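You operate a simulated robot arm through the tools that you are given. There is no shell and no other tool.

The job below is to be done with a simulated two-armed robot. You get a single attempt, and the scene is never put back.

Task
Unload the ring setter: the grey pack goes into the open drawer marked rings.
Fine: free the orange bar knob first; shut the drawer, width knob to park, slide pushed in; the other pack stays. Set down upright: what you pick out.

The check looks at the end state, three seconds after you hand in, the way a careful person would. Anything else that was tipped, shoved, dropped, spilled or broken makes it a failure.

Robot
Two 7-joint arms with two-finger grippers on one trunk that stands fixed in place. Base frame: the origin is at the foot of the trunk, x ahead of it, y to its left, z up. Lengths are in mm, angles in rad, forces in N, time in s.
The left shoulder is at [36, 175, 1253], the right one opposite. With the tool pointing down near the work surface each hand reaches from about 100 to 820 mm from the base axis, measured 20 degrees to its own side. Payload 2.94 kg a hand.
The tool frame of a hand sits at the grasp point between the pads (the TCP): z along the fingers, y along the line on which they close. The tips reach 30 mm beyond it. Largest opening 138 mm; the body of the gripper starts 109 mm behind the TCP.
Orientation is that of the tool frame in the base frame, as [roll, pitch, yaw] about the fixed x, y, z axes, in that order (R = Rz(yaw) Ry(pitch) Rx(roll)). With the fingers straight down and closing along the base's y, the tool's x points along the base's -x, its y along +y and its z along -z.

Tools
- The arms move only by the tool servo_tool. It takes "left_plan", "right_plan" or both (then of equal length, played together; a hand with none holds still); each is a list of rows, each a list of 7 numbers: the shift along the tool's x, y, z in mm, then the turn, a rotation vector about the tool's x, y, z in rad, then the closure, from 0 (fully open) to 1 (shut). In form: [[dx, dy, dz, rx, ry, rz, claw], ...]. A call has 1 to 20 rows; each row shifts and turns the commanded pose from where the row before left it, along the tool's axes as they then stand. A row lasts 0.2 s, in which the tool goes at most 50 mm and 0.15 rad; a call with a longer step from one row to the next is refused whole, and so is a gripper value outside its range. Where a pose cannot be reached the arm comes as near as it can. A force on the tool above 40 N (or 10 N above the force at the start of the call, whichever is more), or a blocked arm, ends the call early, and 0.2 s more pass. The fingers move at their own pace and stop on an object; they squeeze with about 24 N. The grip force told is the motor's: it shows also when the fingers shut on nothing. Time passes only in rows, and 0.2 s behind the last, so rows that do not move let the fingers close. The reply holds the time, the measured pose of the TCP, the force on the tool along the base axes, the opening and the grip force, in the units named above and with some noise, with the torque about the TCP (base axes, N m) and any sound that the robot's microphone picked up, and new pictures: "show" is both (left out), scene, wrist or none (wrist: the cameras of the hands that moved).
- Cameras (640 x 400 px; columns grow to the right, rows downward): "scene" is now at [62.5, 49.7, 1713.4]; the picture's right is [0.69, -0.72, 0.00], its down [-0.59, -0.56, -0.58] and it looks along [0.42, 0.40, -0.81] (base axes); focal length 311 px, centre (320, 200). "left" rides on the left gripper at [71, -19, -146] in its tool frame; the picture's right is [0.26, 0.97, 0.00], its down [-0.85, 0.23, -0.48] and it looks along [-0.46, 0.12, 0.88] (tool axes); focal length 280 px, centre (320, 200). "right" rides on the right gripper at [71, 19, -146] in its tool frame; the picture's right is [-0.26, 0.97, 0.00], its down [-0.85, -0.23, -0.48] and it looks along [-0.46, -0.12, 0.88] (tool axes); focal length 280 px, centre (320, 200). There is no depth. A picture from a camera that has moved, and an enlarged one, comes with that camera's place and axes in the base frame and with its lens. The place of the scene camera against the robot may be out by one fixed shift of up to 12 mm in any direction.
- slide_trunk(by): slides the trunk up (or, below 0, down) by that many mm; the arms and the scene camera ride with it, the base frame stays. It gives what a move gives, with no picture.
- pan_tilt(pan, tilt): turns the head with the scene camera to pan (to the left, within 2.094 rad either way) and tilt (down, from -0.506 to 1.204), counted from straight ahead of the robot. It gives what a move gives, and a new picture of the scene camera.
- inspect(camera, box): a new picture of the part [left, top, right, bottom] of that camera's present view, enlarged. No time passes.
- hand_in(): hands the job in; it is judged then, once.

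Nothing tells you positions but the pictures and the camera data. Unless the task says otherwise, let go and move clear before handing in.

The tools are called by a JSON object that holds its "op" and its "data". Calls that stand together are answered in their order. servo_tool: Moves the arms, as the interface text tells. Its arguments: {"type":"object","properties":{"left_plan":{"type":"array","items":{"type":"array","items":{"type":"number"}}},"right_plan":{"type":"array","items":{"type":"array","items":{"type":"number"}}},"show":{"type":"string","enum":["both","scene","wrist","none"]}},"required":[]} The other tools are called the same way: slide_trunk (by) slides the trunk up or down; pan_tilt (pan, tilt) turns the head that bears the scene camera; inspect (camera, box) takes an enlarged picture of a part of a camera's view; hand_in () hands the job in.

At the start:

```text
clock: 0.0
left_ee_pos: [363.3, 446.8, 1180.0]
left_orientation: [-3.141, -0.002, -3.141]
left_wrist_force: [0.4, 0.2, -0.1]
left_ft_torque: [0.04, -0.02, 0.02]
left_width: 137.8
left_finger_force: 0.1
right_ee_pos: [507.5, 51.2, 1251.4]
right_orientation: [3.141, -0.001, -3.141]
right_wrist_force: [0.2, 0.2, 0.4]
right_ft_torque: [-0.01, 0.01, -0.01]
right_width: 138.4
right_finger_force: 0.0
trunk travel left (down, up): [-425.0, 309.0]
head pan, tilt: [0.759, 0.949]
```

scene: 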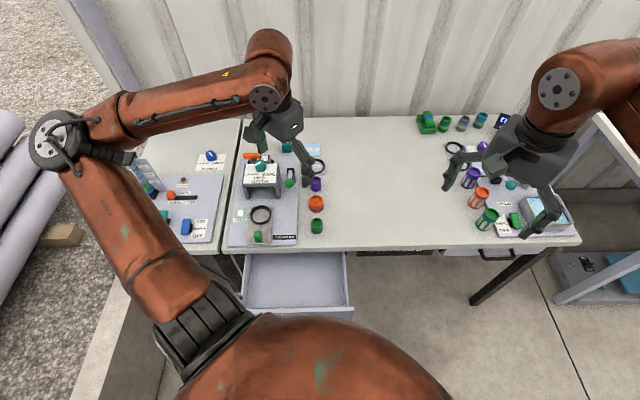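
right: 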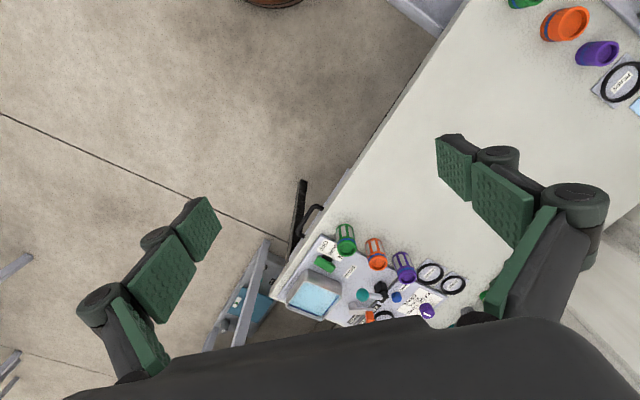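
left: 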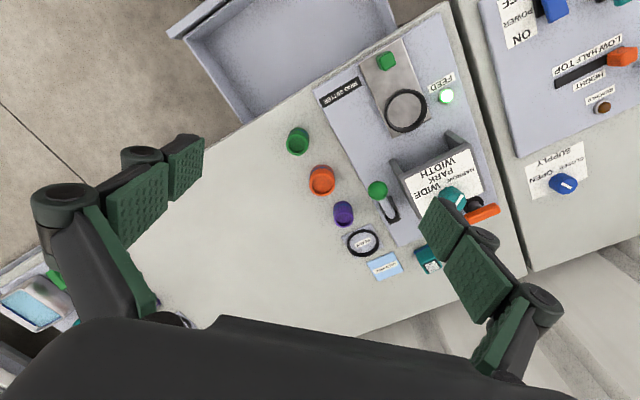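

I see a work table with a panel labelled "ring setter", an open drawer below it, and a second, similar station on the right. I'll look closer before I move anything.

{"op": "inspect", "data": {"camera": "left", "box": [300, 0, 540, 150]}}

{"op": "inspect", "data": {"camera": "left", "box": [320, 130, 560, 280]}}

{"op": "inspect", "data": {"camera": "scene", "box": [220, 130, 360, 260]}}

{"op": "inspect", "data": {"camera": "scene", "box": [400, 100, 600, 260]}}

{"op": "inspect", "data": {"camera": "right", "box": [270, 170, 480, 340]}}

```text
2.67 times, centred on (420, 75) of left
camera zoom: at [293.2, 429.1, 1325.1], right [-0.26, 0.97, 0.0], down [0.85, 0.23, 0.48], along [0.46, 0.12, -0.88], focal length 748 px, centre (53, 533)
```

zoom: 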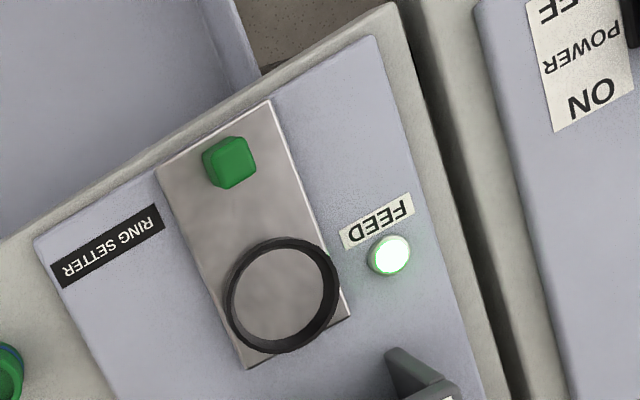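

```text
2.67 times, centred on (440, 205) of left
camera zoom: at [293.2, 429.1, 1325.1], right [-0.26, 0.97, 0.0], down [0.85, 0.23, 0.48], along [0.46, 0.12, -0.88], focal length 748 px, centre (0, 187)
```

zoom: 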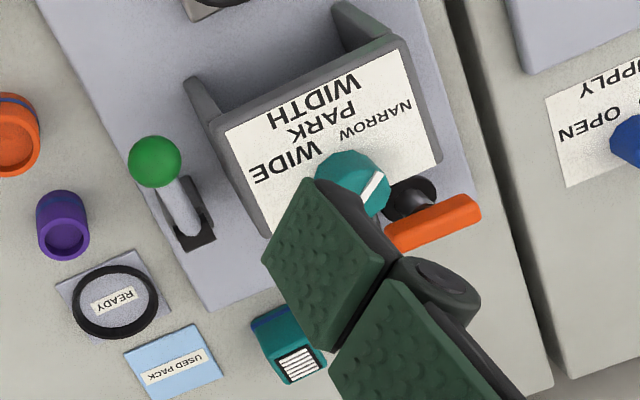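

```text
3.08 times, centred on (290, 195) of scene
camera zoom: at [62.5, 49.7, 1713.4], right [0.69, -0.72, 0.0], down [-0.59, -0.56, -0.58], along [0.42, 0.4, -0.81], focal length 957 px, centre (412, 215)
```

zoom: 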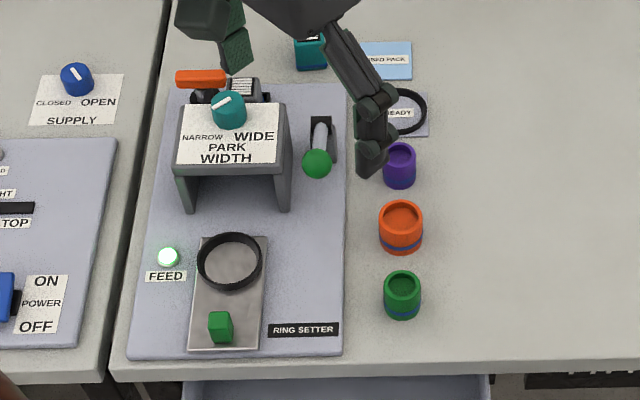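

```text
2.50 times, centred on (500, 180) of scene
camera zoom: at [62.5, 49.7, 1713.4], right [0.69, -0.72, 0.0], down [-0.59, -0.56, -0.58], along [0.42, 0.4, -0.81], focal length 778 px, centre (-130, 250)
```

zoom: 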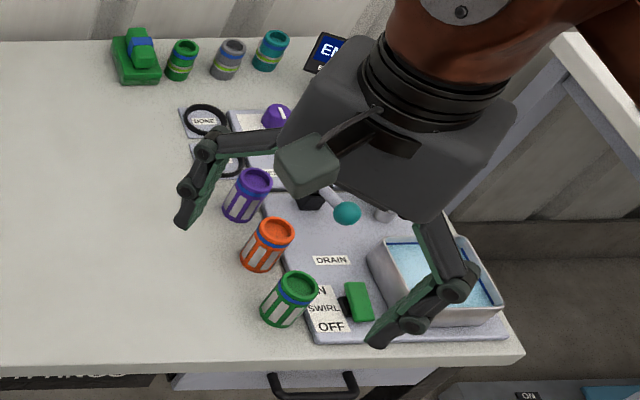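

```text
2.35 times, centred on (375, 255) of right
camera zoom: at [437.3, 71.9, 1397.2], right [0.26, 0.97, 0.0], down [0.85, -0.23, 0.47], along [0.46, -0.12, -0.88], focal length 660 px, centre (191, 71)
```

zoom: 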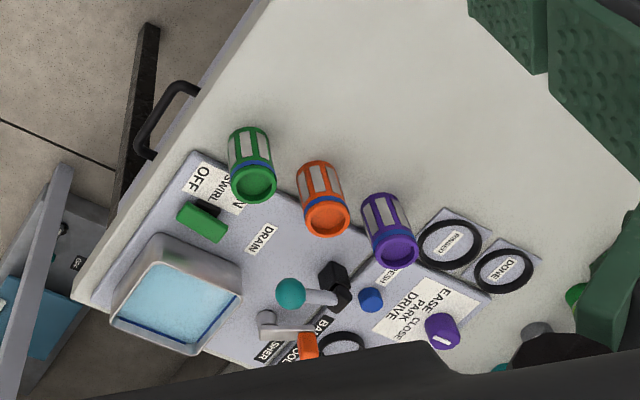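

The ring setter is the left panel, with the bridge, the teal width knob, the orange bar and the metal slide with the green knob. The left hand hides part of it, so I'll turn and shift that hand to get a clear view and find the grey pack.

{"op": "servo_tool", "data": {"left_plan": [[20, 0, -10, 0, 0, -0.15, 0], [20, 0, -10, 0, 0, -0.15, 0], [20, 0, -10, 0, 0, -0.15, 0], [20, 0, -10, 0, 0, -0.15, 0], [20, 0, -10, 0, 0, -0.15, 0]]}}

{"op": "pan_tilt", "data": {"pan": 0.85, "tilt": 1.15}}

```text
clock: 1.2
left_ee_pos: [270.7, 417.0, 1229.7]
left_orientation: [-3.141, 0.0, -2.39]
left_wrist_force: [0.2, -0.6, 0.9]
left_ft_torque: [0.03, 0.0, 0.04]
left_width: 138.0
left_finger_force: 0.1
right_ee_pos: [507.8, 52.2, 1252.6]
right_orientation: [3.14, 0.002, -3.141]
right_wrist_force: [0.0, 0.0, -0.1]
right_ft_torque: [0.01, -0.04, 0.02]
right_width: 137.9
right_finger_force: 0.0
trunk travel left (down, up): [-425.0, 309.0]
head pan, tilt: [0.759, 0.949]
camera scene: at [62.1, 49.0, 1713.4], right [0.69, -0.72, 0.0], down [-0.59, -0.56, -0.58], along [0.42, 0.4, -0.81], focal length 311 px, centre (320, 200)
camera left: at [232.8, 356.1, 1374.6], right [-0.85, 0.53, 0.0], down [0.46, 0.75, 0.48], along [0.25, 0.4, -0.88], focal length 280 px, centre (320, 200)
```

scene: 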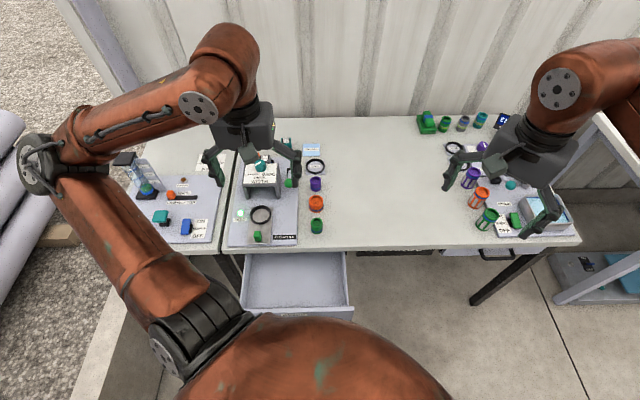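
left: 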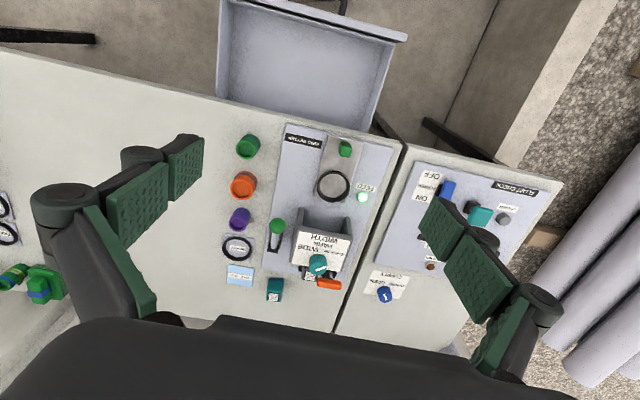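

```text
clock: 1.9
left_ee_pos: [271.9, 418.6, 1229.9]
left_orientation: [3.141, 0.001, -2.393]
left_wrist_force: [-0.2, 0.0, -0.8]
left_ft_torque: [-0.01, -0.01, 0.03]
left_width: 138.2
left_finger_force: 0.0
right_ee_pos: [507.3, 54.0, 1250.2]
right_orientation: [-3.141, -0.001, -3.141]
right_wrist_force: [0.2, 0.9, 0.9]
right_ft_torque: [-0.05, 0.0, 0.01]
right_width: 137.7
right_finger_force: 0.0
trunk travel left (down, up): [-425.0, 309.0]
head pan, tilt: [0.85, 1.15]
camera scene: at [49.2, 44.6, 1700.1], right [0.75, -0.66, 0.0], down [-0.6, -0.69, -0.41], along [0.27, 0.31, -0.91], focal length 311 px, centre (320, 200)
```

scene: 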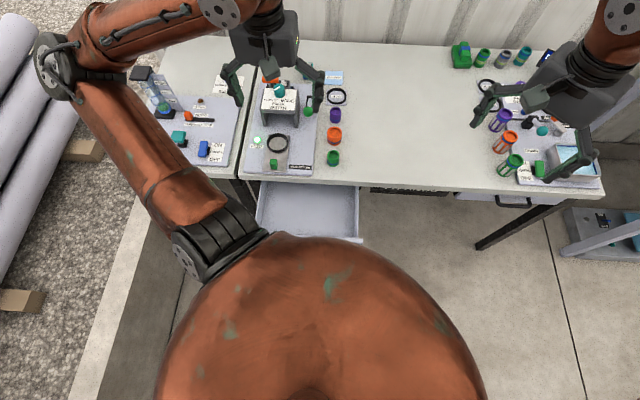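

{"op": "inspect", "data": {"camera": "left", "box": [200, 190, 360, 310]}}

{"op": "inspect", "data": {"camera": "left", "box": [200, 0, 420, 140]}}

{"op": "inspect", "data": {"camera": "scene", "box": [230, 60, 370, 260]}}

{"op": "inspect", "data": {"camera": "scene", "box": [340, 160, 560, 260]}}

{"op": "inspect", "data": {"camera": "left", "box": [350, 150, 560, 310]}}

```text
3.33 times, centred on (280, 250) of left
camera zoom: at [233.4, 357.2, 1374.2], right [-0.85, 0.53, 0.0], down [0.47, 0.75, 0.48], along [0.25, 0.4, -0.88], focal length 935 px, centre (453, 33)
```

zoom: 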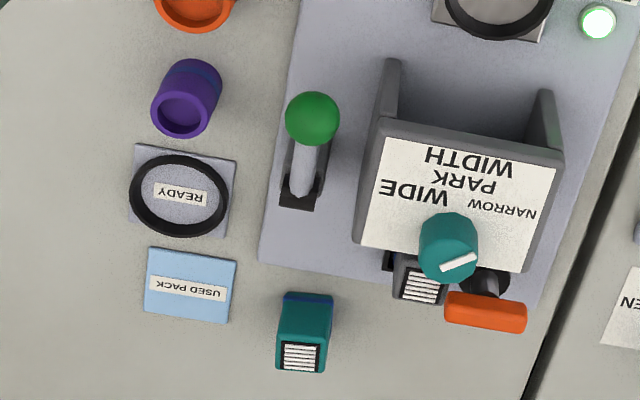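

```text
2.86 times, centred on (310, 70) of left
camera zoom: at [233.4, 357.2, 1374.2], right [-0.85, 0.53, 0.0], down [0.47, 0.75, 0.48], along [0.25, 0.4, -0.88], focal length 801 px, centre (349, 571)
```

zoom: 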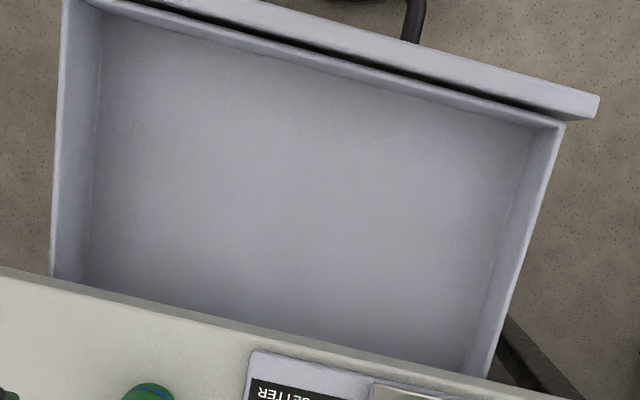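

```text
2.00 times, centred on (300, 160) of scene
camera zoom: at [49.2, 44.6, 1700.1], right [0.75, -0.66, 0.0], down [-0.6, -0.69, -0.41], along [0.27, 0.31, -0.91], focal length 622 px, centre (360, 280)
```

zoom: 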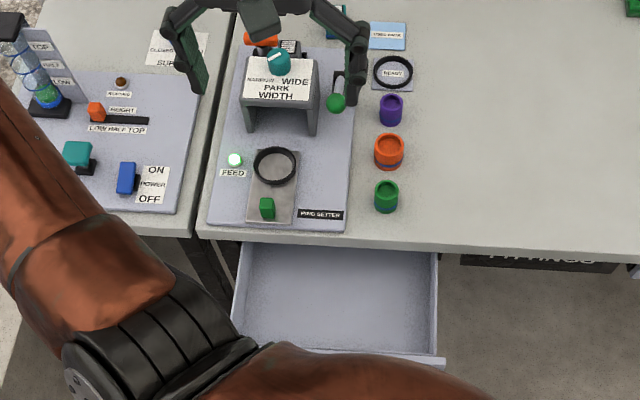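

```text
2.91 times, centred on (450, 210) of scene
camera zoom: at [49.2, 44.6, 1700.1], right [0.75, -0.66, 0.0], down [-0.6, -0.69, -0.41], along [0.27, 0.31, -0.91], focal length 905 px, centre (-58, 171)
```

zoom: 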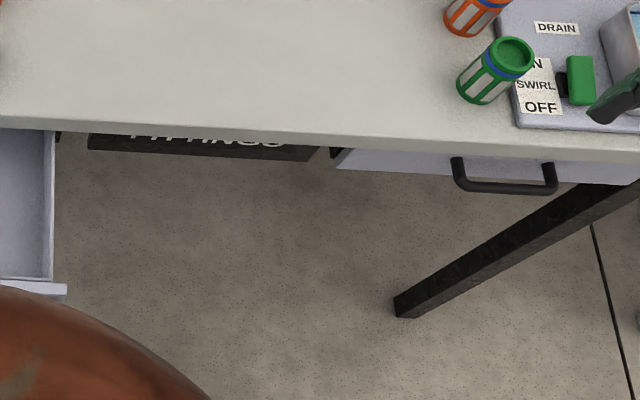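

```text
2.50 times, centred on (455, 230) of left
camera zoom: at [233.4, 357.2, 1374.2], right [-0.85, 0.53, 0.0], down [0.47, 0.75, 0.48], along [0.25, 0.4, -0.88], focal length 701 px, centre (-18, 125)
```

zoom: 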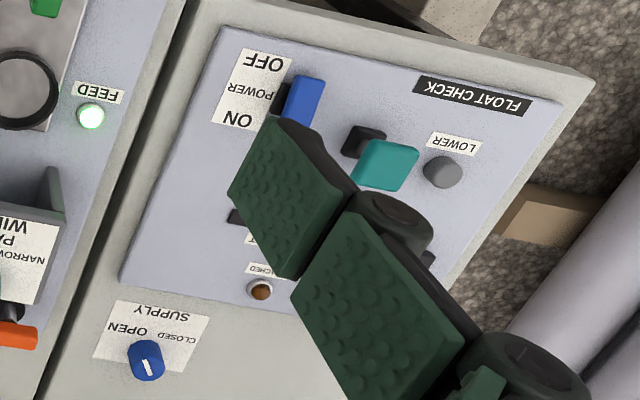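

The grey pack (barcode on top) sits behind the bridge, next to the orange bar, and the teal pack stands on the table. I'll take the left camera closer above the back of the setter to fix positions.

{"op": "servo_tool", "data": {"left_plan": [[-34, 11, 19, 0, 0, 0, 0], [-34, 11, 19, 0, 0, 0, 0], [-34, 11, 19, 0, 0, 0, 0], [-34, 11, 19, 0, 0, 0, 0], [-34, 11, 19, 0, 0, 0, 0], [-34, 11, 19, 0, 0, 0, 0], [-34, 11, 18, 0, 0, 0, 0], [-34, 11, 18, 0, 0, 0, 0]]}}

```text
clock: 3.7
left_ee_pos: [413.9, 670.5, 1078.7]
left_orientation: [3.141, -0.001, -2.394]
left_wrist_force: [0.1, -0.1, -0.1]
left_ft_torque: [-0.04, 0.01, 0.0]
left_width: 137.8
left_finger_force: 0.1
right_ee_pos: [508.2, 54.5, 1251.6]
right_orientation: [-3.139, -0.001, -3.141]
right_wrist_force: [-0.6, 0.2, -0.1]
right_ft_torque: [-0.05, 0.0, 0.02]
right_width: 138.0
right_finger_force: 0.0
trunk travel left (down, up): [-425.0, 309.0]
head pan, tilt: [0.85, 1.15]
camera scene: at [50.3, 46.1, 1700.0], right [0.75, -0.66, 0.0], down [-0.6, -0.69, -0.41], along [0.27, 0.31, -0.91], focal length 311 px, centre (320, 200)
camera left: at [375.4, 609.9, 1223.8], right [-0.85, 0.53, 0.0], down [0.47, 0.75, 0.48], along [0.25, 0.4, -0.88], focal length 280 px, centre (320, 200)
```

scene: 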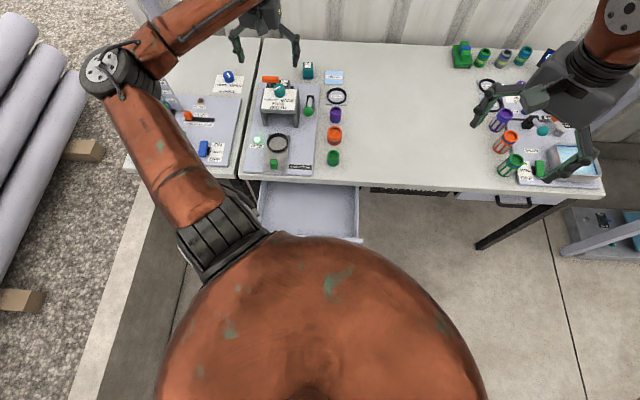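
left: 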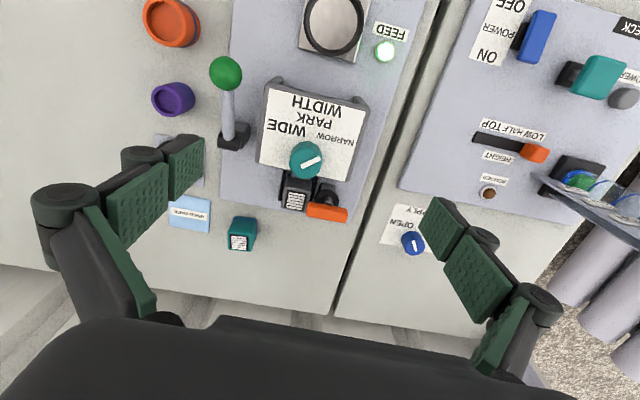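

{"op": "inspect", "data": {"camera": "left", "box": [220, 70, 380, 250]}}

{"op": "inspect", "data": {"camera": "left", "box": [270, 130, 370, 230]}}

{"op": "inspect", "data": {"camera": "scene", "box": [240, 60, 350, 190]}}

```text
2.22 times, centred on (300, 160) of left
camera zoom: at [375.4, 609.9, 1223.8], right [-0.85, 0.53, 0.0], down [0.47, 0.75, 0.48], along [0.25, 0.4, -0.88], focal length 623 px, centre (364, 289)
```

zoom: 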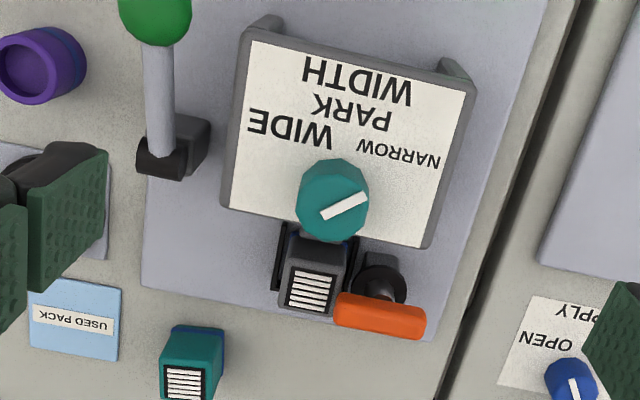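

```text
4.00 times, centred on (320, 180) of left
camera zoom: at [375.4, 609.9, 1223.8], right [-0.85, 0.53, 0.0], down [0.47, 0.75, 0.48], along [0.25, 0.4, -0.88], focal length 1122 px, centre (320, 280)
```

zoom: 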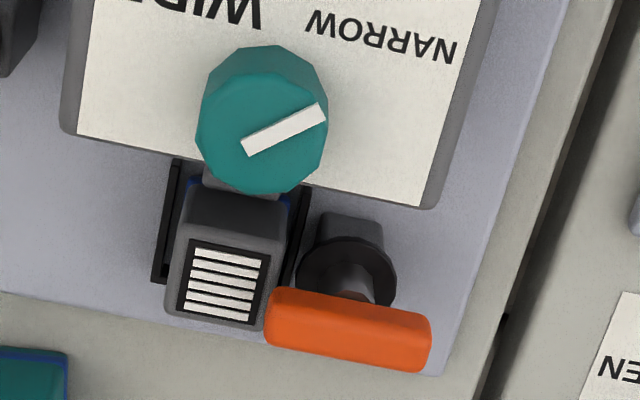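

```text
3.08 times, centred on (295, 125) of scene
camera zoom: at [50.3, 46.1, 1700.0], right [0.75, -0.66, 0.0], down [-0.6, -0.69, -0.41], along [0.27, 0.31, -0.91], focal length 957 px, centre (397, 431)
```

zoom: 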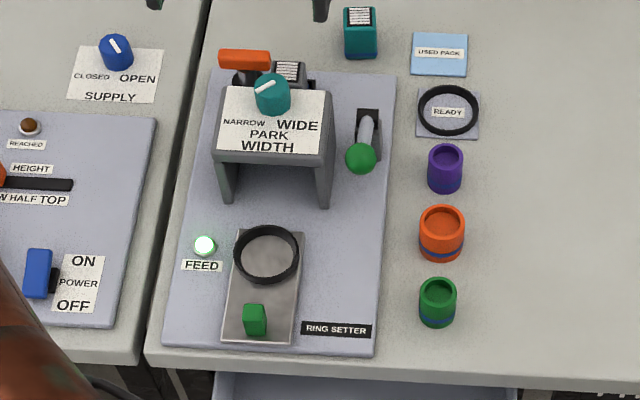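

Triangulating from the views puts the table top at about z 805. The teal knob is near (447, 694, 918), the grey pack's top near (508, 755, 864) and the orange bar near (476, 791, 876). I need a side view to see how the bar holds the pack.

{"op": "servo_tool", "data": {"left_plan": [[-23, 35, 0, 0, 0, 0, 0], [-23, 35, 0, 0, 0, 0, 0], [-23, 35, 0, 0, 0, 0, 0], [-23, 35, 0, 0, 0, 0, 0], [0, 0, 0, 0, 0, 0.14, 0], [0, 0, 0, 0, 0, 0.14, 0], [0, 0, 0, 0, 0, 0.14, 0], [0, 0, 0, 0, 0, 0.14, 0], [0, 0, 0, 0, 0, 0.14, 0], [0, 0, 0, 0, 0, 0.14, 0], [0, 0, 0, 0, 0, 0.14, 0], [0, 0, 0, 0, 0, 0.14, 0], [0, 0, 0, 0, 0, 0.14, 0], [0, 0, 0, 0, 0, 0.14, 0], [0, 0, 0, 0, 0, 0.14, 0]], "show": "wrist"}}

```text
clock: 6.9
left_ee_pos: [382.0, 832.8, 1079.0]
left_orientation: [3.141, 0.0, 2.349]
left_wrist_force: [0.7, -0.5, 0.0]
left_ft_torque: [-0.03, -0.01, 0.03]
left_width: 138.1
left_finger_force: 0.0
right_ee_pos: [508.8, 53.5, 1251.3]
right_orientation: [3.141, -0.003, 3.141]
right_wrist_force: [-0.1, 0.2, 0.8]
right_ft_torque: [0.0, -0.01, 0.02]
right_width: 138.0
right_finger_force: 0.0
trunk travel left (down, up): [-425.0, 309.0]
head pan, tilt: [0.85, 1.15]
camera left: at [318.6, 871.6, 1224.6], right [0.5, 0.86, 0.0], down [0.76, -0.44, 0.48], along [0.41, -0.24, -0.88], focal length 280 px, centre (320, 200)
```

left: 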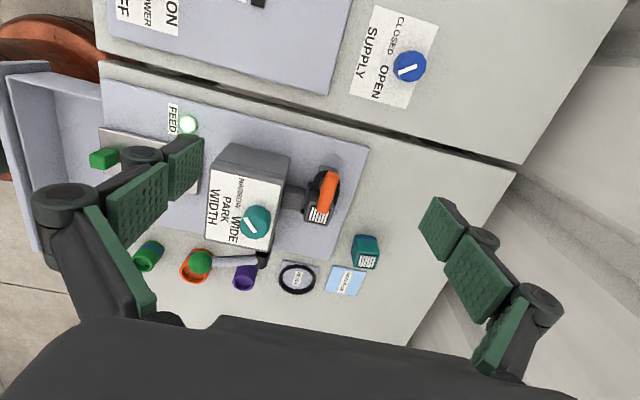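

{"op": "inspect", "data": {"camera": "left", "box": [260, 150, 370, 240]}}

{"op": "inspect", "data": {"camera": "left", "box": [80, 90, 400, 300]}}

{"op": "pan_tilt", "data": {"pan": 0.85, "tilt": 0.95}}

{"op": "inspect", "data": {"camera": "scene", "box": [240, 110, 340, 190]}}

```text
4.44 times, centred on (315, 195) of left
camera zoom: at [318.6, 871.6, 1224.6], right [0.5, 0.86, 0.0], down [0.76, -0.44, 0.48], along [0.41, -0.24, -0.88], focal length 1246 px, centre (342, 222)
```

zoom: 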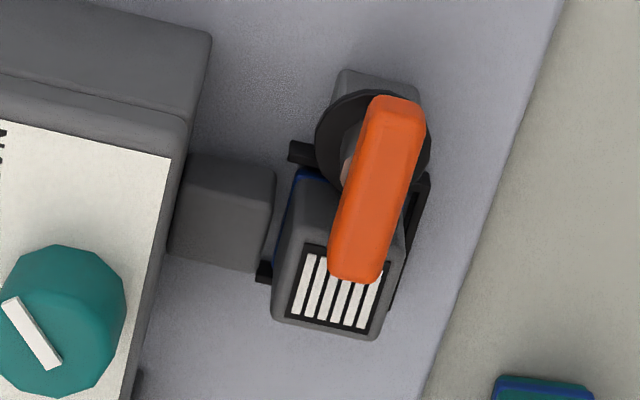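

```text
1.90 times, centred on (240, 195) of left
camera zoom: at [318.6, 871.6, 1224.6], right [0.5, 0.86, 0.0], down [0.76, -0.44, 0.48], along [0.41, -0.24, -0.88], focal length 534 px, centre (472, 210)
```

zoom: 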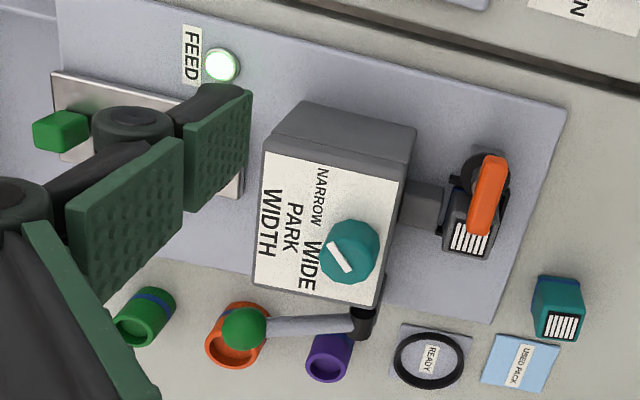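

```text
clock: 7.7
left_ee_pos: [382.4, 833.0, 1079.7]
left_orientation: [3.142, 0.001, 2.353]
left_wrist_force: [0.8, -0.4, 0.2]
left_ft_torque: [0.04, 0.01, 0.0]
left_width: 138.1
left_finger_force: 0.1
right_ee_pos: [507.6, 52.7, 1250.9]
right_orientation: [3.141, -0.002, 3.14]
right_wrist_force: [0.5, 0.6, 0.1]
right_ft_torque: [0.0, -0.03, 0.0]
right_width: 138.3
right_finger_force: 0.1
trunk travel left (down, up): [-425.0, 309.0]
head pan, tilt: [0.85, 0.949]
camera scene: at [58.0, 54.8, 1713.3], right [0.75, -0.66, 0.0], down [-0.54, -0.61, -0.58], along [0.38, 0.44, -0.81], focal length 311 px, centre (320, 200)
```

scene: 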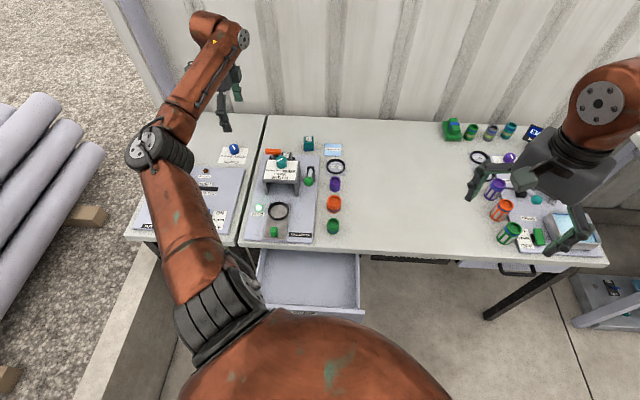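

```text
5.00 times, centred on (290, 150) of scene
camera zoom: at [58.0, 54.8, 1713.3], right [0.75, -0.66, 0.0], down [-0.54, -0.61, -0.58], along [0.38, 0.44, -0.81], focal length 1555 px, centre (470, 450)
```

zoom: 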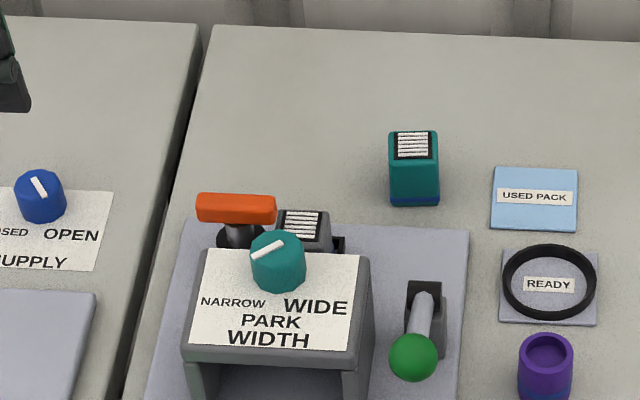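

The orange bar is a turn-button about 59 mm long at (476, 791, 876), lying crosswise so that one end laps over the grey pack's top edge. A quarter turn should free the pack. The hand already has the right yaw to straddle the bar, so I'll go above it with the fingers partly closed.

{"op": "servo_tool", "data": {"left_plan": [[-19, 7.5, 20, 0, 0, 0, 0.3], [-19, 7.5, 20, 0, 0, 0, 0.6], [-19, 7.5, 20, 0, 0, 0, 0.62], [-19, 7.5, 20, 0, 0, 0, 0.62], [-19, 7.5, 20, 0, 0, 0, 0.62], [0, 0, 15, 0, 0, 0, 0.62], [0, 0, 15, 0, 0, 0, 0.62], [0, 0, 15, 0, 0, 0, 0.62]]}}

```text
clock: 9.5
left_ee_pos: [474.7, 791.8, 933.8]
left_orientation: [-3.141, 0.0, 2.351]
left_wrist_force: [0.5, 0.3, 0.4]
left_ft_torque: [-0.03, 0.01, 0.0]
left_width: 52.6
left_finger_force: 0.0
right_ee_pos: [508.1, 54.8, 1250.8]
right_orientation: [-3.141, -0.002, -3.141]
right_wrist_force: [0.1, -0.2, 0.1]
right_ft_torque: [0.0, 0.04, 0.02]
right_width: 138.0
right_finger_force: 0.1
trunk travel left (down, up): [-425.0, 309.0]
head pan, tilt: [0.85, 0.949]
camera scene: at [58.1, 55.3, 1713.4], right [0.75, -0.66, 0.0], down [-0.54, -0.61, -0.58], along [0.38, 0.44, -0.81], focal length 311 px, centre (320, 200)
camera left: at [411.0, 830.3, 1078.4], right [0.5, 0.87, 0.0], down [0.76, -0.44, 0.48], along [0.41, -0.24, -0.88], focal length 280 px, centre (320, 200)
```

scene: 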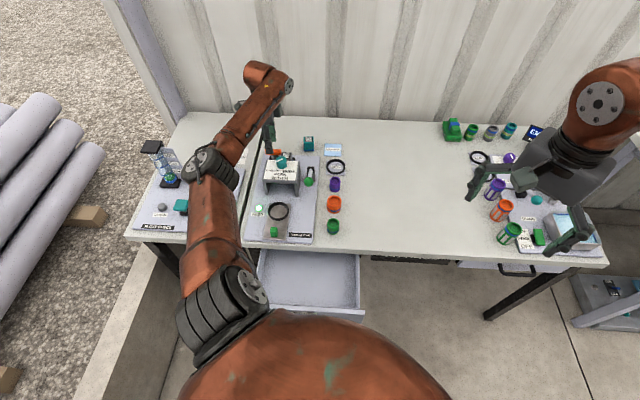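
left: 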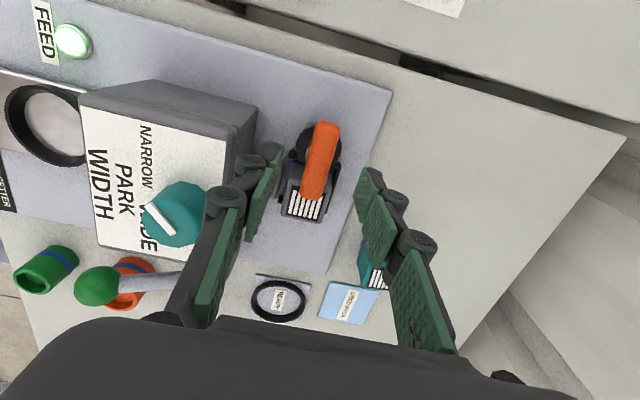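

The hand is centred over the bar. I'll lower the fingers around it, close, and check the grip.

{"op": "servo_tool", "data": {"left_plan": [[-1, 1, 15, 0, 0, 0, 0.62], [0, 0, 15, 0, 0, 0, 0.62], [0, 0, 13, 0, 0, 0, 0.62], [0, 0, 0, 0, 0, 0, 1], [0, 0, 0, 0, 0, 0, 1], [0, 0, 0, 0, 0, 0, 1], [0, 0, 0, 0, 0, 0, 1]], "show": "wrist"}}

```text
clock: 11.1
left_ee_pos: [475.6, 791.9, 890.7]
left_orientation: [-3.138, -0.001, 2.35]
left_wrist_force: [-10.0, -12.5, -4.9]
left_ft_torque: [-0.46, 0.2, -0.01]
left_width: 21.5
left_finger_force: 44.8
right_ee_pos: [507.0, 52.4, 1252.1]
right_orientation: [-3.14, 0.0, -3.14]
right_wrist_force: [-0.9, -0.3, -0.2]
right_ft_torque: [-0.01, -0.01, -0.02]
right_width: 138.1
right_finger_force: 0.0
trunk travel left (down, up): [-425.0, 309.0]
head pan, tilt: [0.85, 0.949]
camera left: at [412.5, 829.3, 1035.7], right [0.5, 0.87, 0.0], down [0.76, -0.44, 0.47], along [0.41, -0.24, -0.88], focal length 280 px, centre (320, 200)
```

left: 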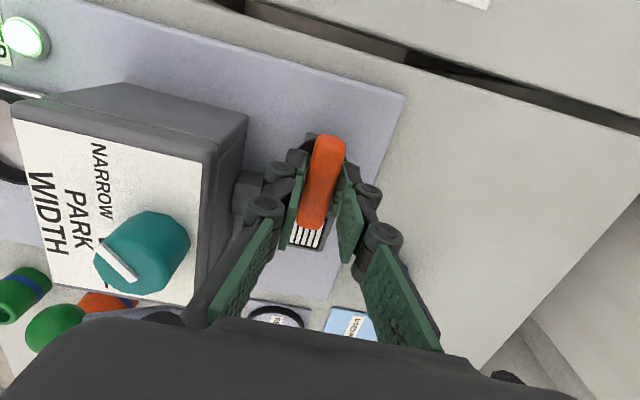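

{"op": "servo_tool", "data": {"left_plan": [[0, -1.5, 0, 0, 0, 0, 1], [0, 0, 0, 0, 0, 0, 1]], "show": "none"}}

{"op": "servo_tool", "data": {"left_plan": [[0, 0, 0, 0, 0, -0.08, 1], [0, 0, 0, 0, 0, -0.08, 1]], "show": "wrist"}}

```text
clock: 11.7
left_ee_pos: [474.2, 790.5, 890.3]
left_orientation: [-3.138, 0.0, 2.351]
left_wrist_force: [-5.7, -7.4, -8.4]
left_ft_torque: [-0.2, 0.02, -0.02]
left_width: 21.4
left_finger_force: 45.6
right_ee_pos: [508.0, 53.3, 1250.9]
right_orientation: [3.141, -0.002, -3.141]
right_wrist_force: [0.2, 0.9, -0.8]
right_ft_torque: [0.02, 0.02, -0.03]
right_width: 137.9
right_finger_force: 0.0
trunk travel left (down, up): [-425.0, 309.0]
head pan, tilt: [0.85, 0.949]
```

```text
clock: 12.3
left_ee_pos: [475.1, 790.8, 889.9]
left_orientation: [-3.138, -0.003, 2.512]
left_wrist_force: [-6.8, -7.7, -13.7]
left_ft_torque: [-0.13, 0.41, -0.79]
left_width: 21.4
left_finger_force: 44.4
right_ee_pos: [508.1, 53.4, 1250.4]
right_orientation: [-3.141, -0.002, -3.14]
right_wrist_force: [0.1, -0.1, 0.4]
right_ft_torque: [0.01, 0.01, 0.01]
right_width: 138.0
right_finger_force: 0.0
trunk travel left (down, up): [-425.0, 309.0]
head pan, tilt: [0.85, 0.949]
camera left: at [406.4, 819.1, 1035.9], right [0.36, 0.93, 0.0], down [0.82, -0.31, 0.47], along [0.44, -0.17, -0.88], focal length 280 px, centre (320, 200)
```

left: 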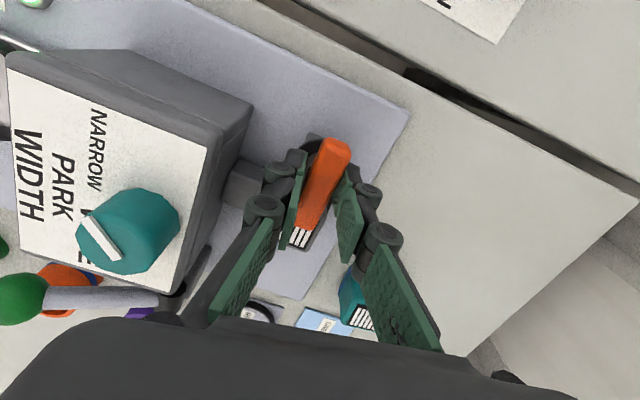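

{"op": "servo_tool", "data": {"left_plan": [[0, 0, 0, 0, 0, 0.08, 1], [0, 0, 0, 0, 0, 0.08, 1]], "show": "none"}}

{"op": "servo_tool", "data": {"left_plan": [[0, 0, 0, 0, 0, 0.08, 1], [0, 0, 0, 0, 0, 0.08, 1]], "show": "wrist"}}

```text
clock: 12.9
left_ee_pos: [474.4, 790.5, 889.7]
left_orientation: [3.142, 0.002, 2.351]
left_wrist_force: [-7.0, -7.7, -13.9]
left_ft_torque: [0.27, 0.69, -0.03]
left_width: 21.7
left_finger_force: 44.7
right_ee_pos: [508.8, 53.4, 1250.9]
right_orientation: [-3.139, -0.001, 3.141]
right_wrist_force: [0.6, 0.4, -0.7]
right_ft_torque: [0.0, 0.02, -0.01]
right_width: 138.4
right_finger_force: 0.2
trunk travel left (down, up): [-425.0, 309.0]
head pan, tilt: [0.85, 0.949]
```

```text
clock: 13.5
left_ee_pos: [475.2, 792.2, 891.9]
left_orientation: [-3.139, 0.001, 2.191]
left_wrist_force: [-10.5, -5.7, -11.2]
left_ft_torque: [-0.1, 0.28, -0.04]
left_width: 21.6
left_finger_force: 45.3
right_ee_pos: [506.7, 54.0, 1251.3]
right_orientation: [-3.141, -0.002, -3.141]
right_wrist_force: [0.5, 0.1, -0.5]
right_ft_torque: [0.04, 0.02, -0.03]
right_width: 137.8
right_finger_force: 0.0
trunk travel left (down, up): [-425.0, 309.0]
head pan, tilt: [0.85, 0.949]
camera left: at [418.3, 839.7, 1035.8], right [0.63, 0.77, 0.0], down [0.68, -0.56, 0.48], along [0.37, -0.3, -0.88], focal length 280 px, centre (320, 200)
```

left: 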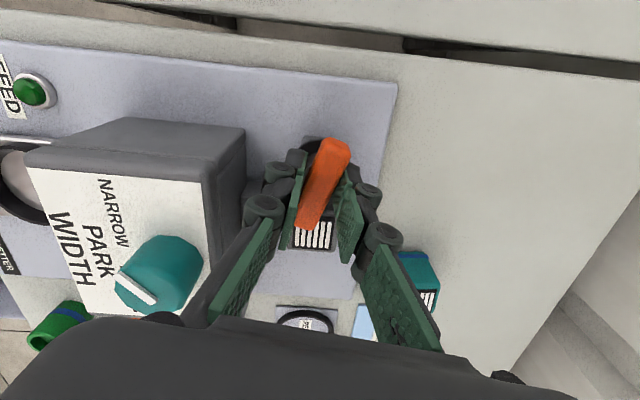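

Turned clockwise from above, the bar follows freely and the FEED lamp has gone out; the other way it stopped hard. I'll keep turning clockwise.

{"op": "servo_tool", "data": {"left_plan": [[0, 0, 0, 0, 0, 0.1, 1], [0, 0, 0, 0, 0, 0.1, 1], [0, 0, 0, 0, 0, 0.1, 1], [0, 0, 0, 0, 0, 0.1, 1], [0, 0, 0, 0, 0, 0.1, 1]], "show": "wrist"}}

```text
clock: 14.7
left_ee_pos: [475.9, 793.1, 890.8]
left_orientation: [-3.14, -0.002, 1.688]
left_wrist_force: [-5.8, 0.7, -7.7]
left_ft_torque: [0.09, 0.16, -0.04]
left_width: 21.6
left_finger_force: 44.7
right_ee_pos: [506.8, 54.1, 1250.3]
right_orientation: [-3.138, -0.002, 3.14]
right_wrist_force: [0.3, -0.2, -0.6]
right_ft_torque: [0.02, -0.03, 0.0]
right_width: 138.0
right_finger_force: 0.1
trunk travel left (down, up): [-425.0, 309.0]
head pan, tilt: [0.85, 0.949]
camera left: at [448.5, 861.6, 1035.7], right [0.93, 0.37, 0.0], down [0.33, -0.82, 0.48], along [0.18, -0.44, -0.88], focal length 280 px, centre (320, 200)
```

left: 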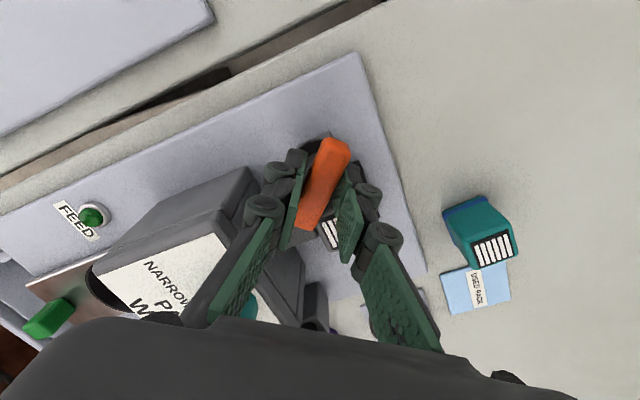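

{"op": "servo_tool", "data": {"left_plan": [[0, 0, 0, 0, 0, 0.1, 1], [0, 0, 0, 0, 0, 0.1, 1], [0, 0, 0, 0, 0, 0.1, 1], [0, 0, 0, 0, 0, 0.1, 1], [0, 0, 0, 0, 0, 0.1, 1]], "show": "wrist"}}

```text
clock: 15.9
left_ee_pos: [476.9, 791.9, 891.2]
left_orientation: [3.14, 0.001, 1.188]
left_wrist_force: [3.0, 7.9, -2.5]
left_ft_torque: [0.0, 0.0, 0.0]
left_width: 21.6
left_finger_force: 45.0
right_ee_pos: [508.6, 53.4, 1250.1]
right_orientation: [-3.141, -0.002, 3.141]
right_wrist_force: [-0.6, 0.3, 0.1]
right_ft_torque: [0.0, 0.0, -0.01]
right_width: 137.9
right_finger_force: 0.1
trunk travel left (down, up): [-425.0, 309.0]
head pan, tilt: [0.85, 0.949]
camera left: at [485.3, 866.2, 1035.8], right [0.99, -0.12, 0.0], down [-0.1, -0.87, 0.48], along [-0.05, -0.47, -0.88], focal length 280 px, centre (320, 200)
```

left: 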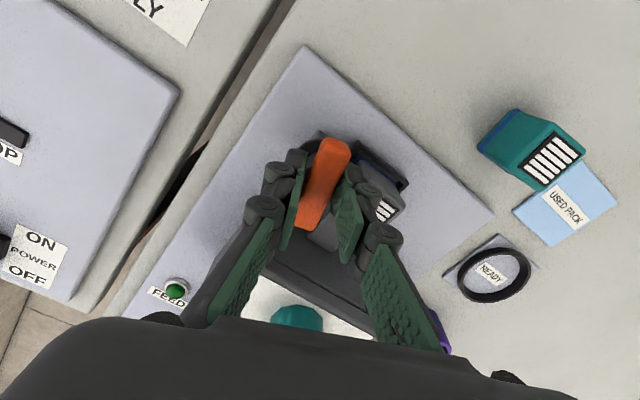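

{"op": "servo_tool", "data": {"left_plan": [[0, 0, 0, 0, 0, 0.1, 1], [0, 0, 0, 0, 0, 0.1, 1], [0, 0, 0, 0, 0, 0.1, 1]], "show": "none"}}

{"op": "servo_tool", "data": {"left_plan": [[0, 0, 0, 0, 0, 0.06, 1], [0, 0, 0, 0, 0, 0.06, 1]], "show": "wrist"}}

```text
clock: 16.7
left_ee_pos: [477.7, 791.2, 889.0]
left_orientation: [-3.14, 0.001, 0.89]
left_wrist_force: [4.9, 6.4, -1.1]
left_ft_torque: [0.44, -0.37, 0.41]
left_width: 21.5
left_finger_force: 45.1
right_ee_pos: [509.1, 53.1, 1251.1]
right_orientation: [-3.14, 0.0, -3.142]
right_wrist_force: [0.4, 0.1, 1.5]
right_ft_torque: [0.02, -0.03, 0.01]
right_width: 138.0
right_finger_force: 0.1
trunk travel left (down, up): [-425.0, 309.0]
head pan, tilt: [0.85, 0.949]
```

```text
clock: 17.3
left_ee_pos: [477.6, 790.1, 891.2]
left_orientation: [3.14, 0.002, 0.77]
left_wrist_force: [2.9, 1.4, 1.1]
left_ft_torque: [0.04, -0.21, 0.43]
left_width: 21.9
left_finger_force: 44.9
right_ee_pos: [508.0, 53.5, 1251.4]
right_orientation: [-3.141, -0.003, -3.141]
right_wrist_force: [0.2, 0.7, -0.4]
right_ft_torque: [-0.02, 0.0, 0.01]
right_width: 138.0
right_finger_force: 0.1
trunk travel left (down, up): [-425.0, 309.0]
head pan, tilt: [0.85, 0.949]
camera left: at [514.4, 855.2, 1035.6], right [0.86, -0.51, 0.0], down [-0.45, -0.76, 0.48], along [-0.24, -0.41, -0.88], focal length 280 px, centre (320, 200)
```

left: 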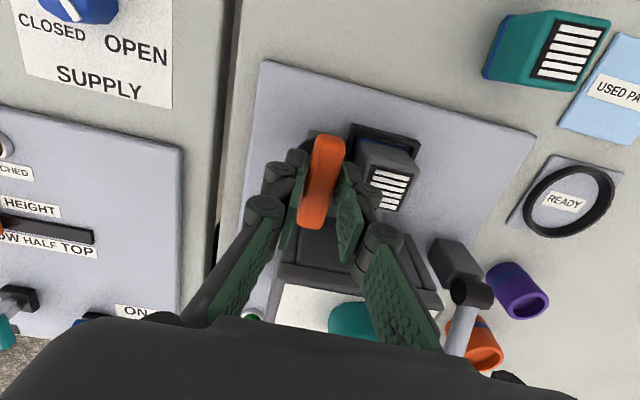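

The bar has reached its other stop and now lies front to back, clear of the pack. I'll open slightly, lift away and look again.

{"op": "servo_tool", "data": {"left_plan": [[0, 0, 0, 0, 0, 0, 0.78], [0, 0, 0, 0, 0, 0, 0.78], [0, 0, -15, 0, 0, 0, 0.78], [0, 0, -20, 0, 0, 0, 0.78], [0, 0, -30, 0, 0, 0, 0.7], [0, 0, -40, 0, 0, 0, 0.5], [0, 0, -30, 0, 0, 0, 0.3]], "show": "both"}}

{"op": "inspect", "data": {"camera": "left", "box": [240, 80, 440, 260]}}

```text
clock: 18.9
left_ee_pos: [475.8, 790.5, 1026.0]
left_orientation: [-3.14, 0.0, 0.771]
left_wrist_force: [-0.2, -0.7, -0.5]
left_ft_torque: [0.03, 0.01, -0.03]
left_width: 92.4
left_finger_force: 0.1
right_ee_pos: [507.9, 53.5, 1251.2]
right_orientation: [3.14, -0.003, 3.141]
right_wrist_force: [0.6, 0.2, 0.1]
right_ft_torque: [0.03, 0.0, -0.02]
right_width: 138.1
right_finger_force: 0.1
trunk travel left (down, up): [-425.0, 309.0]
head pan, tilt: [0.85, 0.949]
camera scene: at [57.9, 54.3, 1713.4], right [0.75, -0.66, 0.0], down [-0.54, -0.61, -0.58], along [0.38, 0.44, -0.81], focal length 311 px, centre (320, 200)
camera left: at [514.3, 854.7, 1170.5], right [0.86, -0.51, 0.0], down [-0.45, -0.76, 0.48], along [-0.24, -0.41, -0.88], focal length 280 px, centre (320, 200)
```

scene: 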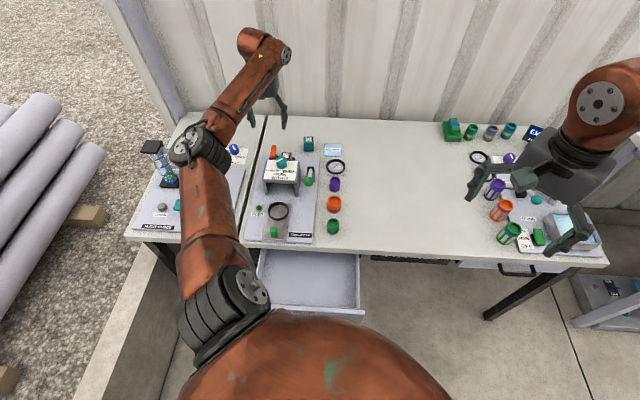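
left: 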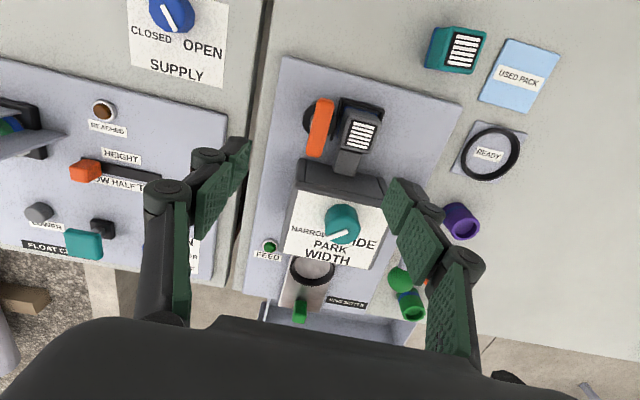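

```text
2.22 times, centred on (340, 170) of left
camera zoom: at [514.3, 854.7, 1170.5], right [0.86, -0.51, 0.0], down [-0.45, -0.76, 0.48], along [-0.24, -0.41, -0.88], focal length 623 px, centre (276, 267)
```

zoom: 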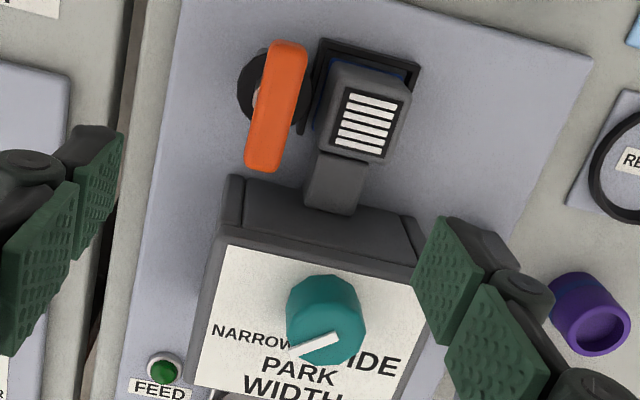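

The bar is now turned clear and the lamp has gone dark. Before gripping the pack from both sides, left finger going in the gap next to the bar, I'll check the finger shape and clearances up close.

{"op": "inspect", "data": {"camera": "left", "box": [370, 160, 500, 290]}}

{"op": "inspect", "data": {"camera": "left", "box": [290, 80, 400, 190]}}

{"op": "inspect", "data": {"camera": "scene", "box": [235, 80, 315, 140]}}

{"op": "inspect", "data": {"camera": "scene", "box": [240, 130, 340, 250]}}

```text
3.08 times, centred on (435, 225) of left
camera zoom: at [514.3, 854.7, 1170.5], right [0.86, -0.51, 0.0], down [-0.45, -0.76, 0.48], along [-0.24, -0.41, -0.88], focal length 863 px, centre (-34, 123)
```

zoom: 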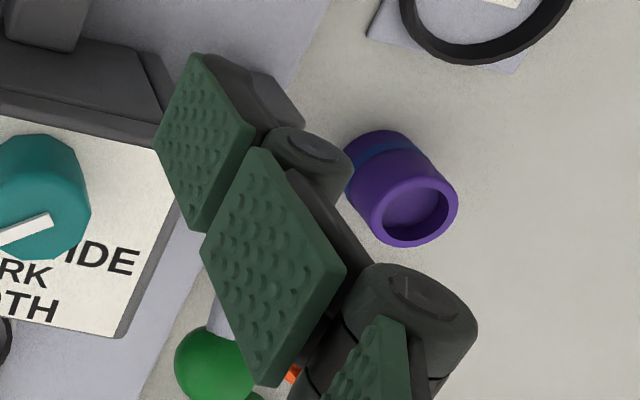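

```text
3.64 times, centred on (345, 135) of left
camera zoom: at [514.3, 854.7, 1170.5], right [0.86, -0.51, 0.0], down [-0.45, -0.76, 0.48], along [-0.24, -0.41, -0.88], focal length 1020 px, centre (229, 436)
```

zoom: 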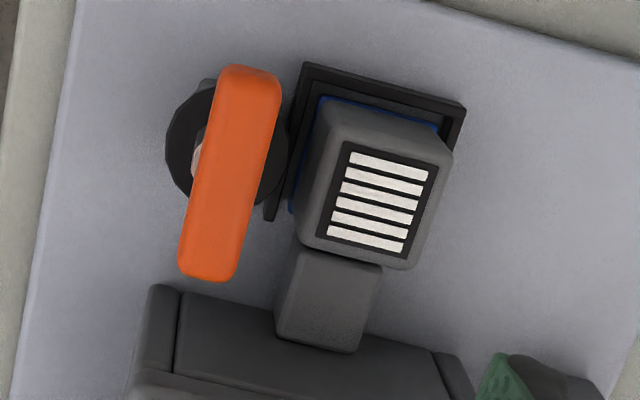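

```text
6.67 times, centred on (275, 110) of scene
camera zoom: at [57.9, 54.3, 1713.4], right [0.75, -0.66, 0.0], down [-0.54, -0.61, -0.58], along [0.38, 0.44, -0.81], focal length 2074 px, centre (620, 800)
```

zoom: 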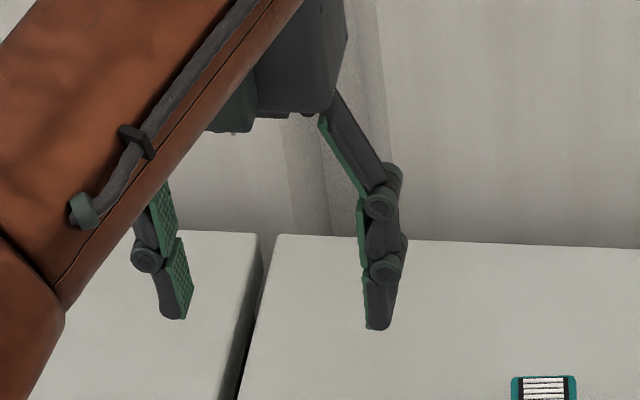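

```text
3.33 times, centred on (290, 190) of scene
camera zoom: at [57.9, 54.3, 1713.4], right [0.75, -0.66, 0.0], down [-0.54, -0.61, -0.58], along [0.38, 0.44, -0.81], focal length 1037 px, centre (420, 233)
```

zoom: 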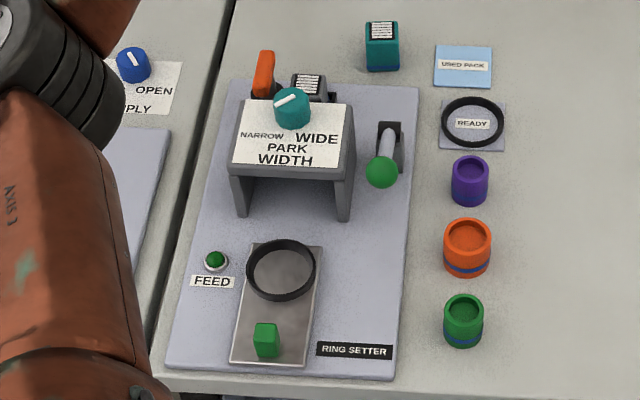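

The pack's top is about 37 x 36 mm, centred at (508, 759) with its top near z 862. I'll hover over it with the fingers slightly wider than the pack and check alignment.

{"op": "servo_tool", "data": {"left_plan": [[0.3, 15, 10, 0, 0, 0, 0.5], [0.3, 15, 20, 0, 0, 0, 0.68], [0.3, 15, 20, 0, 0, 0, 0.68], [0, 0, 20, 0, 0, 0, 0.68], [0, 0, 20, 0, 0, 0, 0.68], [0, 0, 6, 0, 0, 0, 0.68]], "show": "wrist"}}

{"op": "inspect", "data": {"camera": "left", "box": [220, 80, 420, 280]}}

```text
clock: 20.3
left_ee_pos: [507.3, 759.1, 931.2]
left_orientation: [-3.142, -0.001, 0.771]
left_wrist_force: [-0.7, 0.2, -0.3]
left_ft_torque: [-0.01, 0.0, 0.03]
left_width: 44.3
left_finger_force: 0.0
right_ee_pos: [507.2, 53.7, 1252.2]
right_orientation: [-3.14, -0.001, 3.141]
right_wrist_force: [-0.1, -0.3, -0.6]
right_ft_torque: [-0.02, -0.01, -0.01]
right_width: 138.0
right_finger_force: 0.1
trunk travel left (down, up): [-425.0, 309.0]
head pan, tilt: [0.85, 0.949]
camera left: at [545.0, 824.4, 1075.2], right [0.86, -0.51, 0.0], down [-0.45, -0.76, 0.48], along [-0.24, -0.41, -0.88], focal length 280 px, centre (320, 200)
```

left: 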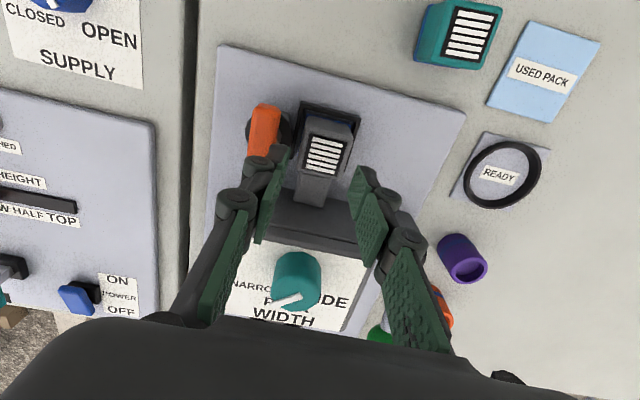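

```text
2.00 times, centred on (320, 180) of left
camera zoom: at [545.0, 824.4, 1075.2], right [0.86, -0.51, 0.0], down [-0.45, -0.76, 0.48], along [-0.24, -0.41, -0.88], focal length 561 px, centre (320, 240)
```

zoom: 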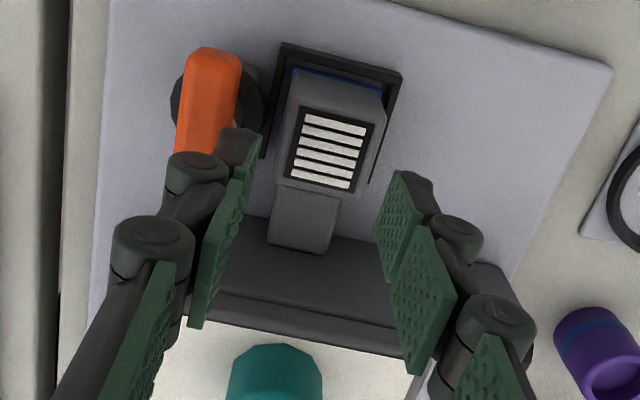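

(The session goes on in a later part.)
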